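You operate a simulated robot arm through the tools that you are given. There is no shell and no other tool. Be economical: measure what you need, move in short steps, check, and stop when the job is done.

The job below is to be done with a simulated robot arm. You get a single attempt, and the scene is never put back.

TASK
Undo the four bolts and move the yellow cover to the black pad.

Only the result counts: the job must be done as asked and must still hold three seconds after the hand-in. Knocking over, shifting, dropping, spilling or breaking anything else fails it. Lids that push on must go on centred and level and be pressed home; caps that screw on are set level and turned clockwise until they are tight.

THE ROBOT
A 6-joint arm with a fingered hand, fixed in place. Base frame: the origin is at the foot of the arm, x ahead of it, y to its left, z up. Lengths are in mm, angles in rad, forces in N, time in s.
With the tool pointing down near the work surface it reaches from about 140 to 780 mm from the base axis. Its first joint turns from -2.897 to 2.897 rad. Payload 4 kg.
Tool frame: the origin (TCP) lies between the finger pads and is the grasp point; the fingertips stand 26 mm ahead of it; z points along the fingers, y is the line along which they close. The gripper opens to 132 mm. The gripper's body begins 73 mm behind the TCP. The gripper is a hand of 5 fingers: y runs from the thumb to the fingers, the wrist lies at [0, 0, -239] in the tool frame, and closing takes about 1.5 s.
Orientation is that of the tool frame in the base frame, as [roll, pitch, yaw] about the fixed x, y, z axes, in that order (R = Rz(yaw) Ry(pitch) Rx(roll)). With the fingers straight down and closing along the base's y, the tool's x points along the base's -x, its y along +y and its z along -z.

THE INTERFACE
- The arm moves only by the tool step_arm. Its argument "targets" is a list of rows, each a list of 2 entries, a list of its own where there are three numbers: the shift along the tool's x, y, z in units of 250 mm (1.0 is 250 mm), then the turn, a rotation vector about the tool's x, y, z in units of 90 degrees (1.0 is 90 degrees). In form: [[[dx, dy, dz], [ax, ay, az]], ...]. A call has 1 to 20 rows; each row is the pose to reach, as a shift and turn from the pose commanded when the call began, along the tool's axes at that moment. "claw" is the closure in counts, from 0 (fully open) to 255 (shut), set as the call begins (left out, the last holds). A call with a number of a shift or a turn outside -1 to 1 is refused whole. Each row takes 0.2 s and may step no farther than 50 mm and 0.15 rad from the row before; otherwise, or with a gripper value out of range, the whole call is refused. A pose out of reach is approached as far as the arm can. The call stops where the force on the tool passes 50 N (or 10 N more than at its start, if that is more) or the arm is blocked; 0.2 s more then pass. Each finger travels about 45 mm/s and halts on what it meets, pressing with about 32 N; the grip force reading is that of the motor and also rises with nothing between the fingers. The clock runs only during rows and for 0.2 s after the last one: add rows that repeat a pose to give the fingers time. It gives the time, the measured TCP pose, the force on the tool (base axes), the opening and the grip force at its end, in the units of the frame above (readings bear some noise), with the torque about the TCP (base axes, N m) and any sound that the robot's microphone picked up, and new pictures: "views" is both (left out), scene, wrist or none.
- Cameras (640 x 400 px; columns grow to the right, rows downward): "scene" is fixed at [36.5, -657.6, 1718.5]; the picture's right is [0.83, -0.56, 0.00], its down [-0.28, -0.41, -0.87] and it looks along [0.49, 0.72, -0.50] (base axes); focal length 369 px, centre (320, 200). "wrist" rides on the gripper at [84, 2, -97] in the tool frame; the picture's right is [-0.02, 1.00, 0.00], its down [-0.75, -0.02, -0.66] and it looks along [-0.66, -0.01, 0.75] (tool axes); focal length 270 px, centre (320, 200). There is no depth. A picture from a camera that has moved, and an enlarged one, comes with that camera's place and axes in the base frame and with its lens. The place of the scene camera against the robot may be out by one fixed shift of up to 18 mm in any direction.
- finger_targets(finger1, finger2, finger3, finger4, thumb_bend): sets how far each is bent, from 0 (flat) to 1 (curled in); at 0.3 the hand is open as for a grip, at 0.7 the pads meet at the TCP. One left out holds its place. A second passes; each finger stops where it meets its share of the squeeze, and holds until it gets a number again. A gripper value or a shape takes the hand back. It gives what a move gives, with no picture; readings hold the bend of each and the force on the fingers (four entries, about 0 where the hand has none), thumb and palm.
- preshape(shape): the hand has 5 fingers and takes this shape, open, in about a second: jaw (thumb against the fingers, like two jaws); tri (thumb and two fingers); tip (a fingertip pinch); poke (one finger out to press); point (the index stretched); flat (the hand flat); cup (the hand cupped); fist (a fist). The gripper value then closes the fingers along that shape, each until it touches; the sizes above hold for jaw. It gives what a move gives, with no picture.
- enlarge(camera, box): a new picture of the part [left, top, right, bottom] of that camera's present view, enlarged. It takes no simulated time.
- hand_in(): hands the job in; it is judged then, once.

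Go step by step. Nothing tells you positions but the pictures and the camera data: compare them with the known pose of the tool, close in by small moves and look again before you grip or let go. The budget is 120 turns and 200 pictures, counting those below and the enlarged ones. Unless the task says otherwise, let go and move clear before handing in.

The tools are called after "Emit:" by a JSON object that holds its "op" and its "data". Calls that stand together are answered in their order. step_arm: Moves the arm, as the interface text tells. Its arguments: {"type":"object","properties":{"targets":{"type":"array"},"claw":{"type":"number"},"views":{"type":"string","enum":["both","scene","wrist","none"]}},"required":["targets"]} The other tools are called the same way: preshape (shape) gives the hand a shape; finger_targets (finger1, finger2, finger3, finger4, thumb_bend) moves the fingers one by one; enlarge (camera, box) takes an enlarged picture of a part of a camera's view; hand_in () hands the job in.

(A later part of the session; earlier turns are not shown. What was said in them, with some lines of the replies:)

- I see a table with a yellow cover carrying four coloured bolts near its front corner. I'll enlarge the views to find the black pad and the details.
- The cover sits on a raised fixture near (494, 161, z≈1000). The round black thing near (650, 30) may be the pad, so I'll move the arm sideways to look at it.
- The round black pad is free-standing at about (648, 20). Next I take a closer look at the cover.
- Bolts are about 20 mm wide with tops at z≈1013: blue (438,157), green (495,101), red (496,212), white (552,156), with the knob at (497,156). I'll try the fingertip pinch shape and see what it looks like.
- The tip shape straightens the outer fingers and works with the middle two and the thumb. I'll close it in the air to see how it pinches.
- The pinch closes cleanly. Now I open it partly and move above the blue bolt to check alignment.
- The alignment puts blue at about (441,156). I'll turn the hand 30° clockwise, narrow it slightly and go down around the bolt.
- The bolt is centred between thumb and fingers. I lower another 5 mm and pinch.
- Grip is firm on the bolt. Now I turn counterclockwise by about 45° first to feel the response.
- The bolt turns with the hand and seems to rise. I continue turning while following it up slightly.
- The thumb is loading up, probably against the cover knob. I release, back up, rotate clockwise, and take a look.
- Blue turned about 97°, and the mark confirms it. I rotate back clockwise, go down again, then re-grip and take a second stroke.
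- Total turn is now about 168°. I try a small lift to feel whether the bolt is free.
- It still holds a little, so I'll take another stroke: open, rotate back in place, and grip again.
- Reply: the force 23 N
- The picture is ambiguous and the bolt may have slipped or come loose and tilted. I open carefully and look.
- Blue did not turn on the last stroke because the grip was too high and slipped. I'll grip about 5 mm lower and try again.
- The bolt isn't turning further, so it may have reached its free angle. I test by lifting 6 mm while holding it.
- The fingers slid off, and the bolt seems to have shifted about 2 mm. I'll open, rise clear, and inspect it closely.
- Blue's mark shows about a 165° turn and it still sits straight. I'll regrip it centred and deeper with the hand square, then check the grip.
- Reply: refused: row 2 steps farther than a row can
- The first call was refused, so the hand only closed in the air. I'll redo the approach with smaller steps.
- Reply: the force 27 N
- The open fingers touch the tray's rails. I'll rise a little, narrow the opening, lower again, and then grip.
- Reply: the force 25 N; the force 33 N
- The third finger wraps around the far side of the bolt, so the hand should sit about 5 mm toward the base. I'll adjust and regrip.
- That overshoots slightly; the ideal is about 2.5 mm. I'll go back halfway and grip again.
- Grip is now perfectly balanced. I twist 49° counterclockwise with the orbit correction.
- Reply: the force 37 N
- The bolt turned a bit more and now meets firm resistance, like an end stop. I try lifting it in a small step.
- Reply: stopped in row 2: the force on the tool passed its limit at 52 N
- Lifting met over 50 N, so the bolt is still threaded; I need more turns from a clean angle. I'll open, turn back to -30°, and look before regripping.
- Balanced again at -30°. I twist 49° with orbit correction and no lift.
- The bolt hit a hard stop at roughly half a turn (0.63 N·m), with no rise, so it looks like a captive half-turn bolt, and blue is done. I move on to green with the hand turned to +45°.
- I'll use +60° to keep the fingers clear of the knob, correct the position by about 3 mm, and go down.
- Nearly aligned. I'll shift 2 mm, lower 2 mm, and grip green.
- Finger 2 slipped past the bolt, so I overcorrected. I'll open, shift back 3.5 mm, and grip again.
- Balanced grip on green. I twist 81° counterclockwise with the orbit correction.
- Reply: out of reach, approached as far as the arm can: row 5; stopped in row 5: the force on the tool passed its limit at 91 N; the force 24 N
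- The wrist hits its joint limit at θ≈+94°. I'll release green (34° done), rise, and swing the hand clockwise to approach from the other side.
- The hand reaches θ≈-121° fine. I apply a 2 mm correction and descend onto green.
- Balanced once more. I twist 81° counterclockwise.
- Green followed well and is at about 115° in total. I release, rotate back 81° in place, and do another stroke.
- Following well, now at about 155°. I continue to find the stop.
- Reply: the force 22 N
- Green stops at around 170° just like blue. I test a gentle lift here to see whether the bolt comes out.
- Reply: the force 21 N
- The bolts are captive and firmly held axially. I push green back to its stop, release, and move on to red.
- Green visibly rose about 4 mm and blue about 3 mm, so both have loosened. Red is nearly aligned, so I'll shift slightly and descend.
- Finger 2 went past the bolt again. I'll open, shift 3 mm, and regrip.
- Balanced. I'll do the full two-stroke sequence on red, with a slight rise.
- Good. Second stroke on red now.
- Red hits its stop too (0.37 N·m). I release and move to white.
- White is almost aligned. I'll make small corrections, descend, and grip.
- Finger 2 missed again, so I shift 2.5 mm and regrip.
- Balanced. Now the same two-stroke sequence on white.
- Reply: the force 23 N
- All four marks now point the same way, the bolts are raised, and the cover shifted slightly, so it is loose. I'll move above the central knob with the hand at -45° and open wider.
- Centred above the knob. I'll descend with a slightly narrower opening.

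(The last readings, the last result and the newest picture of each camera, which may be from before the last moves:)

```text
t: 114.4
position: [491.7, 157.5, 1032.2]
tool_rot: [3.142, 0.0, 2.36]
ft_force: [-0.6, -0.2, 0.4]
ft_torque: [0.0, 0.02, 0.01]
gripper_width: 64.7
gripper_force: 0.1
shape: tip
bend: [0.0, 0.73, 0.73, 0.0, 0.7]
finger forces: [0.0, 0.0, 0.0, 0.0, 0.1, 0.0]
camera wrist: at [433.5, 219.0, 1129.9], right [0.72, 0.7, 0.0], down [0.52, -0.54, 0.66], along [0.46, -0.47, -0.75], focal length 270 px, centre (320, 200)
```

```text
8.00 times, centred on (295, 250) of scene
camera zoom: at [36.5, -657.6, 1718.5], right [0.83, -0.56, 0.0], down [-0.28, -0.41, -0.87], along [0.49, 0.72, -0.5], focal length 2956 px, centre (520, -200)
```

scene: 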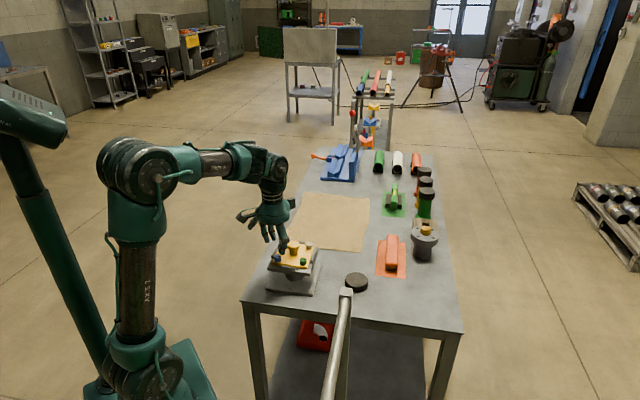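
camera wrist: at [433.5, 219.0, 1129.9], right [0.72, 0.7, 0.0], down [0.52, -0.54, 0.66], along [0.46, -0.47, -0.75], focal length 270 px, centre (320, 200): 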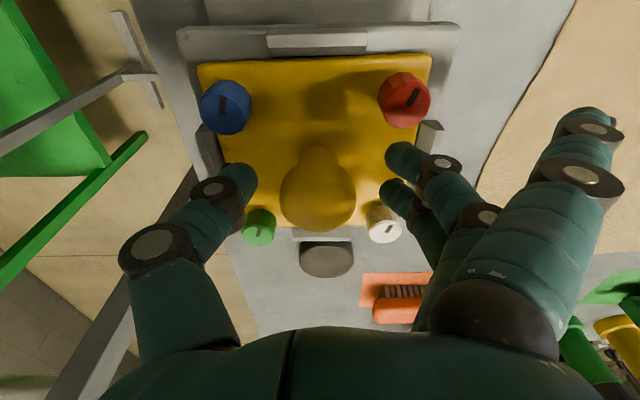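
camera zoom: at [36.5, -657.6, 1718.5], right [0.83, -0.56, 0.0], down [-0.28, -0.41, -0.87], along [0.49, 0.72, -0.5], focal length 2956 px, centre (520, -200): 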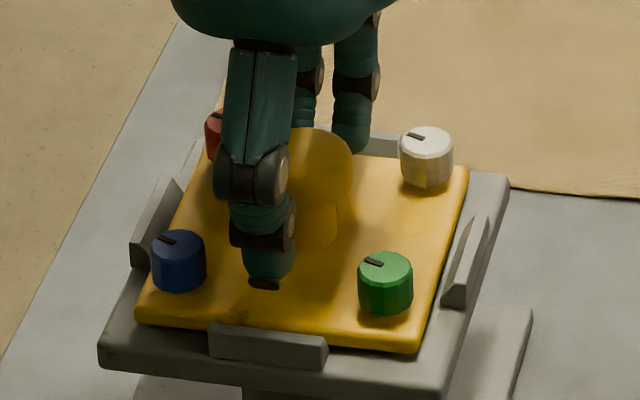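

Clear of the bolts. I close on the knob.

Emit:
{"op": "step_arm", "data": {"targets": [[[0, 0, 0], [0, 0, 0]], [[0, 0, 0], [0, 0, 0]], [[0, 0, 0], [0, 0, 0]], [[0, 0, 0], [0, 0, 0]], [[0, 0, 0], [0, 0, 0]], [[0, 0, 0], [0, 0, 0]]], "claw": 255, "views": "wrist"}}

Emit:
{"op": "enlarge", "data": {"camera": "wrist", "box": [200, 80, 440, 240]}}

Emit:
{"op": "enlarge", "data": {"camera": "scene", "box": [265, 225, 325, 275]}}

```text
t: 115.8
position: [492.7, 158.1, 1031.6]
tool_rot: [3.141, 0.0, 2.36]
ft_force: [-1.2, -0.7, 1.0]
ft_torque: [-0.03, 0.03, 0.0]
gripper_width: 22.8
gripper_force: 31.9
shape: tip
bend: [0.25, 0.72, 0.73, 0.25, 0.71]
finger forces: [0.0, 11.8, 12.3, 0.0, 27.2, 0.0]
camera wrist: at [433.5, 219.0, 1129.8], right [0.72, 0.69, 0.0], down [0.52, -0.54, 0.66], along [0.46, -0.47, -0.75], focal length 270 px, centre (320, 200)
```

wrist: 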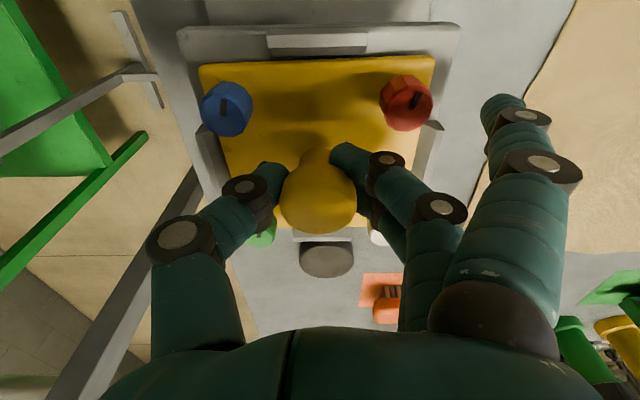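

```text
2.50 times, centred on (320, 160) of wrist
camera zoom: at [433.5, 219.0, 1129.8], right [0.72, 0.69, 0.0], down [0.52, -0.54, 0.66], along [0.46, -0.47, -0.75], focal length 676 px, centre (320, 300)
```

zoom: 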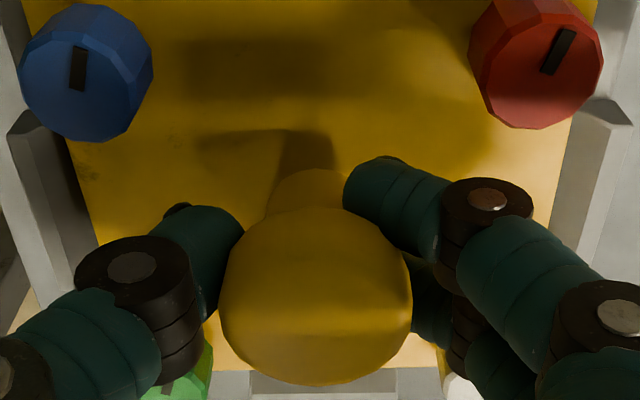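

```text
8.00 times, centred on (295, 250) of scene
camera zoom: at [36.5, -657.6, 1718.5], right [0.83, -0.56, 0.0], down [-0.28, -0.41, -0.87], along [0.49, 0.72, -0.5], focal length 2956 px, centre (520, -200)
```

zoom: 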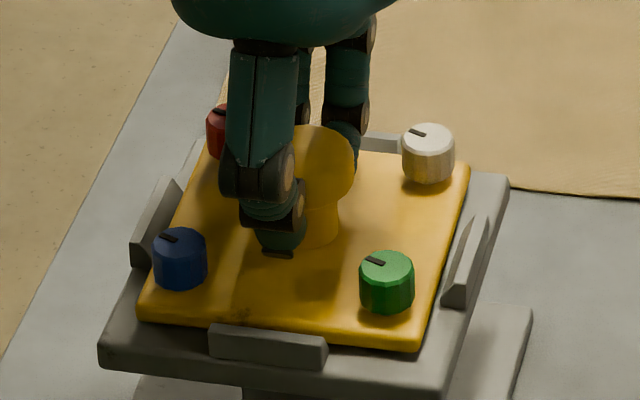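

The fingers hook under the knob's cap. I lift gently 10 mm and check the force.

Emit:
{"op": "step_arm", "data": {"targets": [[[0, 0, -0.01], [0, 0, 0]], [[0, 0, -0.02], [0, 0, 0]], [[0, 0, -0.03], [0, 0, 0]], [[0, 0, -0.04], [0, 0, 0]]], "views": "none"}}

Emit:
{"op": "enlarge", "data": {"camera": "scene", "box": [265, 225, 325, 275]}}

```text
t: 116.8
position: [493.2, 159.5, 1041.4]
tool_rot: [3.139, 0.0, 2.359]
ft_force: [0.1, 0.3, -9.8]
ft_torque: [0.02, 0.03, -0.01]
gripper_width: 21.8
gripper_force: 31.8
shape: tip
bend: [0.26, 0.72, 0.73, 0.26, 0.71]
finger forces: [0.0, 11.3, 12.0, 0.0, 26.9, 0.0]
```

```text
8.00 times, centred on (295, 250) of scene
camera zoom: at [36.5, -657.6, 1718.5], right [0.83, -0.56, 0.0], down [-0.28, -0.41, -0.87], along [0.49, 0.72, -0.5], focal length 2956 px, centre (520, -200)
```

zoom: 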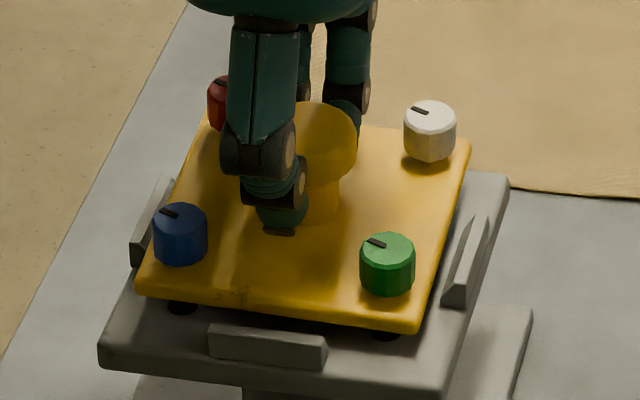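

The cover lifts freely with its captive bolts (about 1 kg). I raise it 70 mm and carry it toward the pad at about (641, 17).

Emit:
{"op": "step_arm", "data": {"targets": [[[0, 0, -0.07], [0, 0, 0]], [[0, 0, -0.14], [0, 0, 0]], [[0, 0, -0.21], [0, 0, 0]], [[0, 0, -0.28], [0, 0, 0]], [[-0.04, 0, -0.28], [0, 0, 0]], [[-0.1, 0.002, -0.28], [0, 0, 0]], [[-0.17, 0.004, -0.28], [0, 0, 0]], [[-0.25, 0.006, -0.28], [0, 0, 0]], [[-0.33, 0.008, -0.28], [0, 0, 0]], [[-0.38, 0.01, -0.28], [0, 0, 0]], [[-0.4, 0.01, -0.28], [0, 0, 0]], [[-0.4, 0.01, -0.28], [0, 0, 0]]]}}

Emit:
{"op": "enlarge", "data": {"camera": "scene", "box": [260, 190, 420, 310]}}

```text
t: 119.4
position: [566.8, 89.7, 1112.8]
tool_rot: [3.139, 0.0, 2.358]
ft_force: [0.0, -0.9, -9.2]
ft_torque: [-0.01, 0.04, -0.01]
gripper_width: 20.8
gripper_force: 31.6
shape: tip
bend: [0.26, 0.73, 0.73, 0.26, 0.71]
finger forces: [0.0, 12.1, 14.7, 0.0, 24.9, 0.0]
camera wrist: at [507.8, 150.5, 1210.9], right [0.72, 0.69, 0.0], down [0.52, -0.54, 0.66], along [0.46, -0.47, -0.75], focal length 270 px, centre (320, 200)
```

scene: 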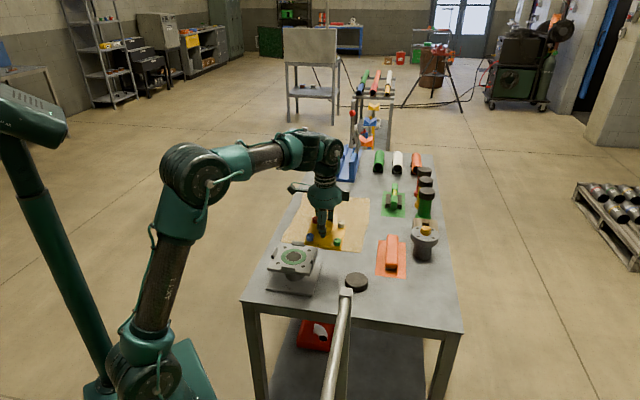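
wrist: 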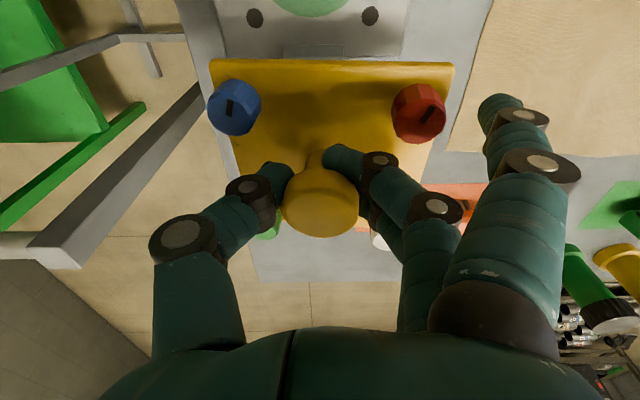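

```text
3.33 times, centred on (340, 250) of scene
camera zoom: at [36.5, -657.6, 1718.5], right [0.83, -0.56, 0.0], down [-0.28, -0.41, -0.87], along [0.49, 0.72, -0.5], focal length 1232 px, centre (253, 33)
```

zoom: 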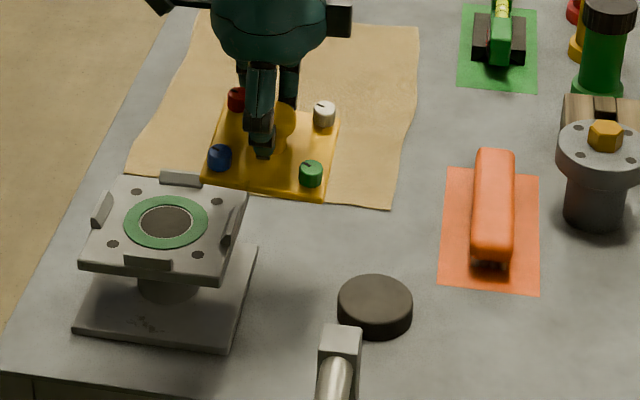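

The cover is carried steadily. I continue to hover above the pad.

Emit:
{"op": "step_arm", "data": {"targets": [[[-0.04, 0, 0], [0, 0, 0]], [[-0.1, 0.002, 0], [0, 0, 0]], [[-0.17, 0.004, 0], [0, 0, 0]], [[-0.25, 0.006, 0], [0, 0, 0]], [[-0.33, 0.008, 0], [0, 0, 0]], [[-0.38, 0.01, 0], [0, 0, 0]], [[-0.406, 0.01, 0], [0, 0, 0]], [[-0.406, 0.01, 0.08], [0, 0, 0]], [[-0.406, 0.01, 0.16], [0, 0, 0]], [[-0.406, 0.01, 0.2], [0, 0, 0]], [[-0.406, 0.01, 0.2], [0, 0, 0]]]}}

Emit:
{"op": "enlarge", "data": {"camera": "scene", "box": [310, 220, 410, 310]}}

```text
t: 121.8
position: [638.6, 21.5, 1062.9]
tool_rot: [3.141, 0.0, 2.358]
ft_force: [0.9, -0.1, -9.9]
ft_torque: [-0.01, 0.05, -0.02]
gripper_width: 20.8
gripper_force: 32.0
shape: tip
bend: [0.26, 0.73, 0.73, 0.26, 0.71]
finger forces: [0.1, 12.8, 16.0, 0.0, 24.5, 0.0]
camera wrist: at [581.4, 82.0, 1160.7], right [0.72, 0.7, 0.0], down [0.52, -0.54, 0.66], along [0.46, -0.47, -0.75], focal length 270 px, centre (320, 200)
```

scene: 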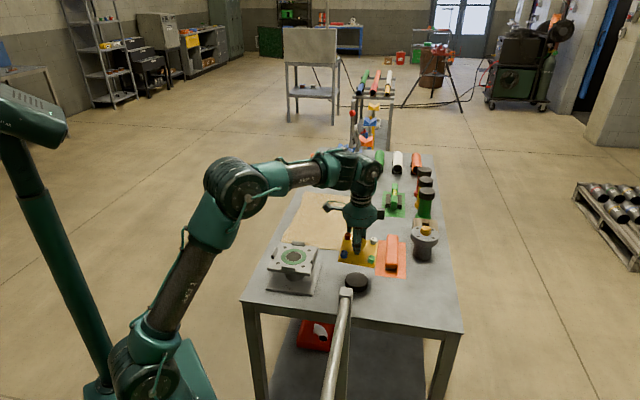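
wrist: 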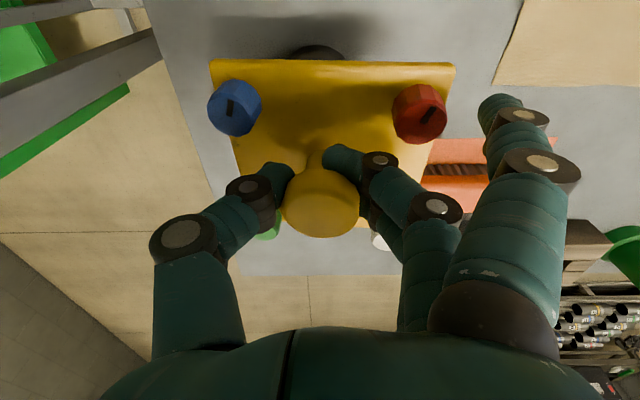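

```text
4.44 times, centred on (360, 265) of scene
camera zoom: at [36.5, -657.6, 1718.5], right [0.83, -0.56, 0.0], down [-0.28, -0.41, -0.87], along [0.49, 0.72, -0.5], focal length 1642 px, centre (142, -89)
```

zoom: 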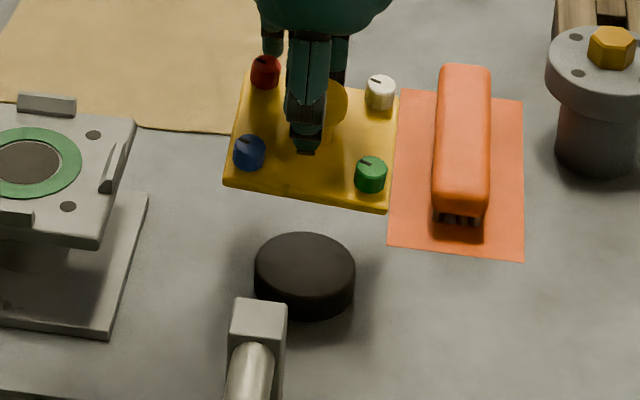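

The cover is centred over the pad to within about 2 mm by both cameras. I lower it, stopping short to check.

Emit:
{"op": "step_arm", "data": {"targets": [[[0, 0, 0.06], [0, 0, 0]], [[0, 0, 0.12], [0, 0, 0]], [[0, 0, 0.18], [0, 0, 0]], [[0, 0, 0.24], [0, 0, 0]], [[0, 0, 0.3], [0, 0, 0]], [[0, 0, 0.34], [0, 0, 0]], [[0, 0, 0.34], [0, 0, 0]]]}}

Emit:
{"op": "enlarge", "data": {"camera": "scene", "box": [310, 230, 410, 310]}}

```text
t: 123.4
position: [638.3, 19.7, 975.9]
tool_rot: [3.14, 0.0, 2.36]
ft_force: [-0.3, -0.4, -10.7]
ft_torque: [-0.02, 0.05, 0.0]
gripper_width: 20.3
gripper_force: 31.8
shape: tip
bend: [0.26, 0.73, 0.73, 0.26, 0.71]
finger forces: [0.0, 12.9, 16.6, 0.0, 24.4, 0.0]
camera wrist: at [581.4, 81.3, 1073.9], right [0.72, 0.69, 0.0], down [0.52, -0.54, 0.66], along [0.46, -0.47, -0.75], focal length 270 px, centre (320, 200)
```

scene: 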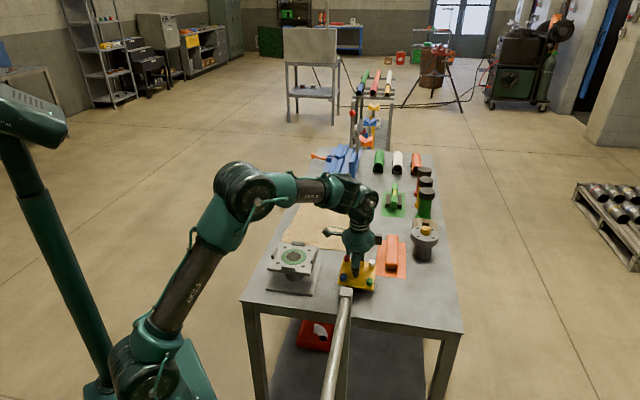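
wrist: 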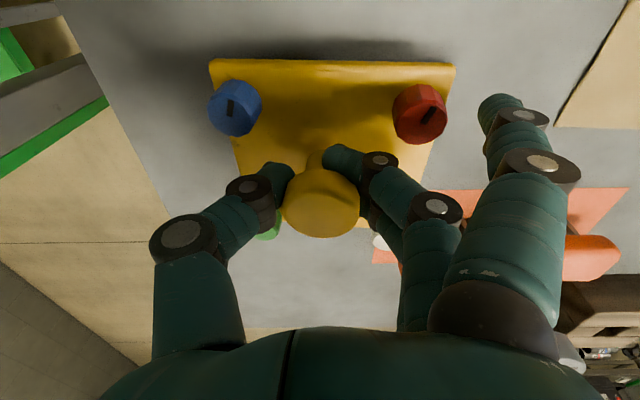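

```text
5.00 times, centred on (360, 270) of scene
camera zoom: at [36.5, -657.6, 1718.5], right [0.83, -0.56, 0.0], down [-0.28, -0.41, -0.87], along [0.49, 0.72, -0.5], focal length 1847 px, centre (120, -150)
```

zoom: 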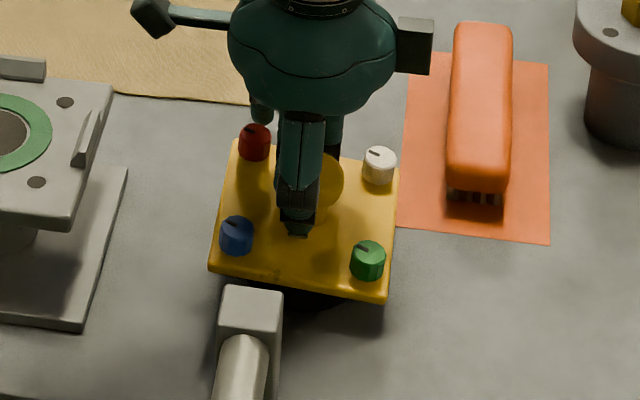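

The cover is just above the pad. I lower in small steps until it takes the weight.

Emit:
{"op": "step_arm", "data": {"targets": [[[0, 0, 0.008], [0, 0, 0]], [[0, 0, 0.016], [0, 0, 0]], [[0, 0, 0.024], [0, 0, 0]], [[0, 0, 0.032], [0, 0, 0]]], "views": "none"}}

Emit:
{"op": "step_arm", "data": {"targets": [[[0, 0, 0.006], [0, 0, 0]], [[0, 0, 0.012], [0, 0, 0]], [[0, 0, 0.016], [0, 0, 0]]], "views": "none"}}

```text
t: 124.4
position: [639.4, 21.6, 968.9]
tool_rot: [3.14, 0.0, 2.363]
ft_force: [1.0, 3.7, -3.7]
ft_torque: [-0.04, 0.06, 0.02]
gripper_width: 20.9
gripper_force: 31.8
shape: tip
bend: [0.26, 0.73, 0.73, 0.26, 0.72]
finger forces: [0.0, 15.0, 19.0, 0.0, 23.5, 0.1]
```

```text
t: 125.2
position: [639.8, 20.6, 965.3]
tool_rot: [3.141, 0.001, 2.361]
ft_force: [-0.7, 7.8, 0.7]
ft_torque: [-0.07, -0.05, 0.01]
gripper_width: 21.1
gripper_force: 31.9
shape: tip
bend: [0.26, 0.72, 0.73, 0.26, 0.74]
finger forces: [0.1, 15.6, 18.9, 0.1, 22.0, 0.0]
```

The weight is now on the pad. I check the picture before releasing.

Emit:
{"op": "enlarge", "data": {"camera": "scene", "box": [320, 235, 400, 305]}}

Emit:
{"op": "enlarge", "data": {"camera": "wrist", "box": [180, 30, 480, 260]}}

```text
5.71 times, centred on (360, 270) of scene
camera zoom: at [36.5, -657.6, 1718.5], right [0.83, -0.56, 0.0], down [-0.28, -0.41, -0.87], along [0.49, 0.72, -0.5], focal length 2111 px, centre (91, -200)
```

zoom: 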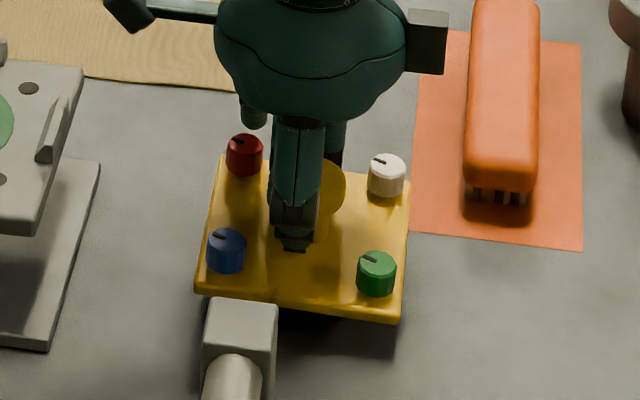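

```text
1.74 times, centred on (330, 145) of wrist
camera zoom: at [581.5, 81.0, 1062.7], right [0.72, 0.7, 0.0], down [0.52, -0.54, 0.66], along [0.46, -0.47, -0.75], focal length 470 px, centre (303, 296)
```

zoom: 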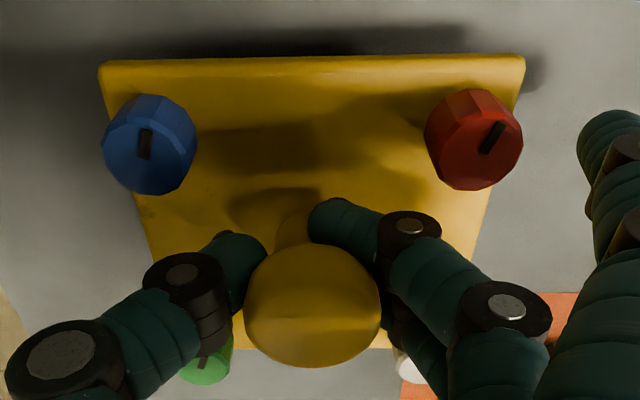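

The cover lies level and centred within about 4 mm. I open the hand and rise straight up.

Emit:
{"op": "step_arm", "data": {"targets": [[[0, 0, 0], [0, 0, 0]], [[0, 0, 0], [0, 0, 0]], [[0, 0, 0], [0, 0, 0]], [[0, 0, 0], [0, 0, 0]], [[0, 0, 0], [0, 0, 0]], [[0, 0, 0], [0, 0, 0]]], "claw": 130}}

```text
t: 126.6
position: [639.8, 20.0, 965.0]
tool_rot: [3.139, -0.001, 2.36]
ft_force: [0.3, -0.8, -0.8]
ft_torque: [0.0, -0.03, 0.0]
gripper_width: 63.9
gripper_force: 0.2
shape: tip
bend: [0.0, 0.73, 0.73, 0.0, 0.7]
finger forces: [0.0, 0.1, 0.1, 0.1, 0.0, 0.1]
camera wrist: at [581.5, 80.7, 1062.6], right [0.72, 0.7, 0.0], down [0.52, -0.54, 0.66], along [0.46, -0.47, -0.75], focal length 270 px, centre (320, 200)
```

scene: 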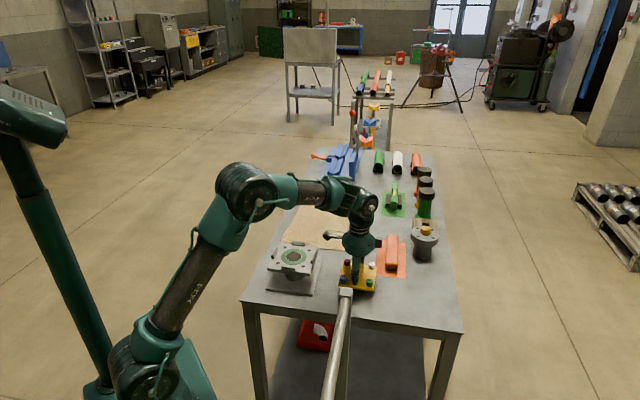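
wrist: 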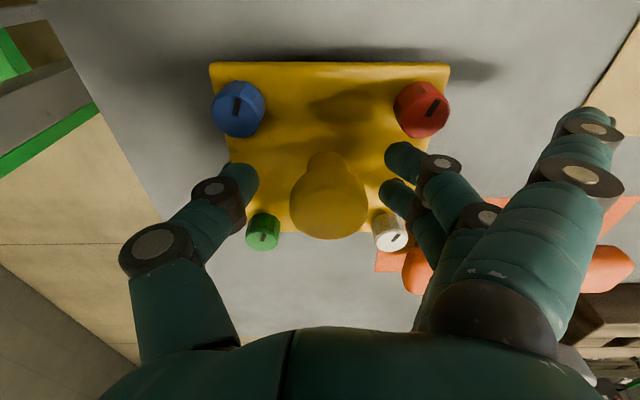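

The cover stayed put. I rise straight up and clear.

Emit:
{"op": "step_arm", "data": {"targets": [[[0, 0, -0.08], [0, 0, 0]], [[0, 0, -0.16], [0, 0, 0]], [[0, 0, -0.28], [0, 0, 0]], [[0, 0, -0.44], [0, 0, 0]], [[0, 0, -0.6], [0, 0, 0]], [[0.18, 0, -0.6], [0, 0, 0]], [[0.36, 0, -0.6], [0, 0, 0]], [[0.5, 0, -0.6], [0, 0, 0]]]}}

Emit:
{"op": "enlarge", "data": {"camera": "scene", "box": [320, 235, 400, 305]}}

```text
t: 128.4
position: [550.1, 108.3, 1115.1]
tool_rot: [3.14, 0.0, 2.36]
ft_force: [0.4, 0.0, -0.2]
ft_torque: [-0.01, -0.04, -0.03]
gripper_width: 63.8
gripper_force: 0.1
shape: tip
bend: [0.0, 0.73, 0.73, 0.0, 0.7]
finger forces: [0.0, 0.0, 0.0, 0.1, 0.0, 0.0]
camera wrist: at [491.2, 168.8, 1212.8], right [0.72, 0.69, 0.0], down [0.52, -0.54, 0.66], along [0.46, -0.47, -0.75], focal length 270 px, centre (320, 200)
```

scene: 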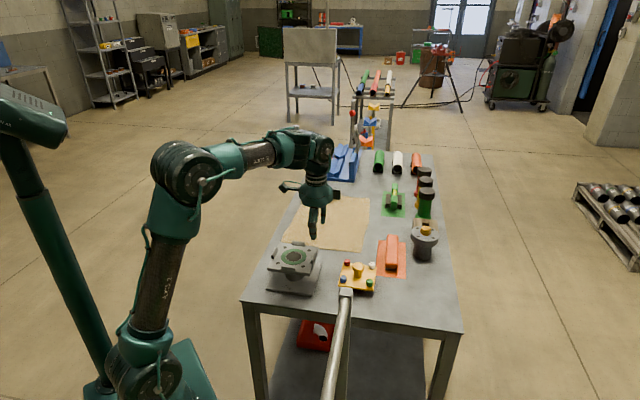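
wrist: 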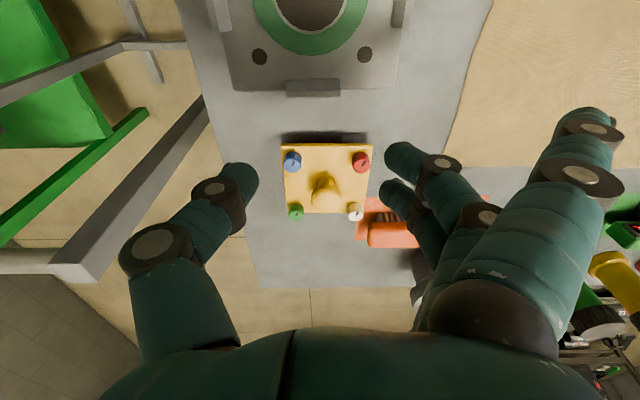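

```text
5.71 times, centred on (360, 270) of scene
camera zoom: at [36.5, -657.6, 1718.5], right [0.83, -0.56, 0.0], down [-0.28, -0.41, -0.87], along [0.49, 0.72, -0.5], focal length 2111 px, centre (91, -200)
```

zoom: 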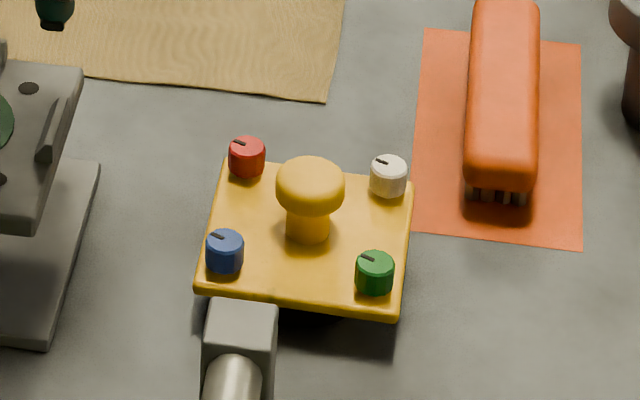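

The cover sits level and stable on the black pad, all four bolts are undone, nothing else has moved, and the hand is clear. I hand in.

Emit:
{"op": "hand_in", "data": {}}

```text
The job is handed in.
```

I turned all four bolts about half a turn counterclockwise, to their stops, and moved the yellow cover onto the black pad. It sits level and within about 4 mm of centre by my measurements.

The bolts are captive, so they stayed in the cover and moved with it. I took the round black disc on the table to be the black pad. The hand was clear and nothing else looked disturbed when I handed in. No verdict came back with the hand-in.
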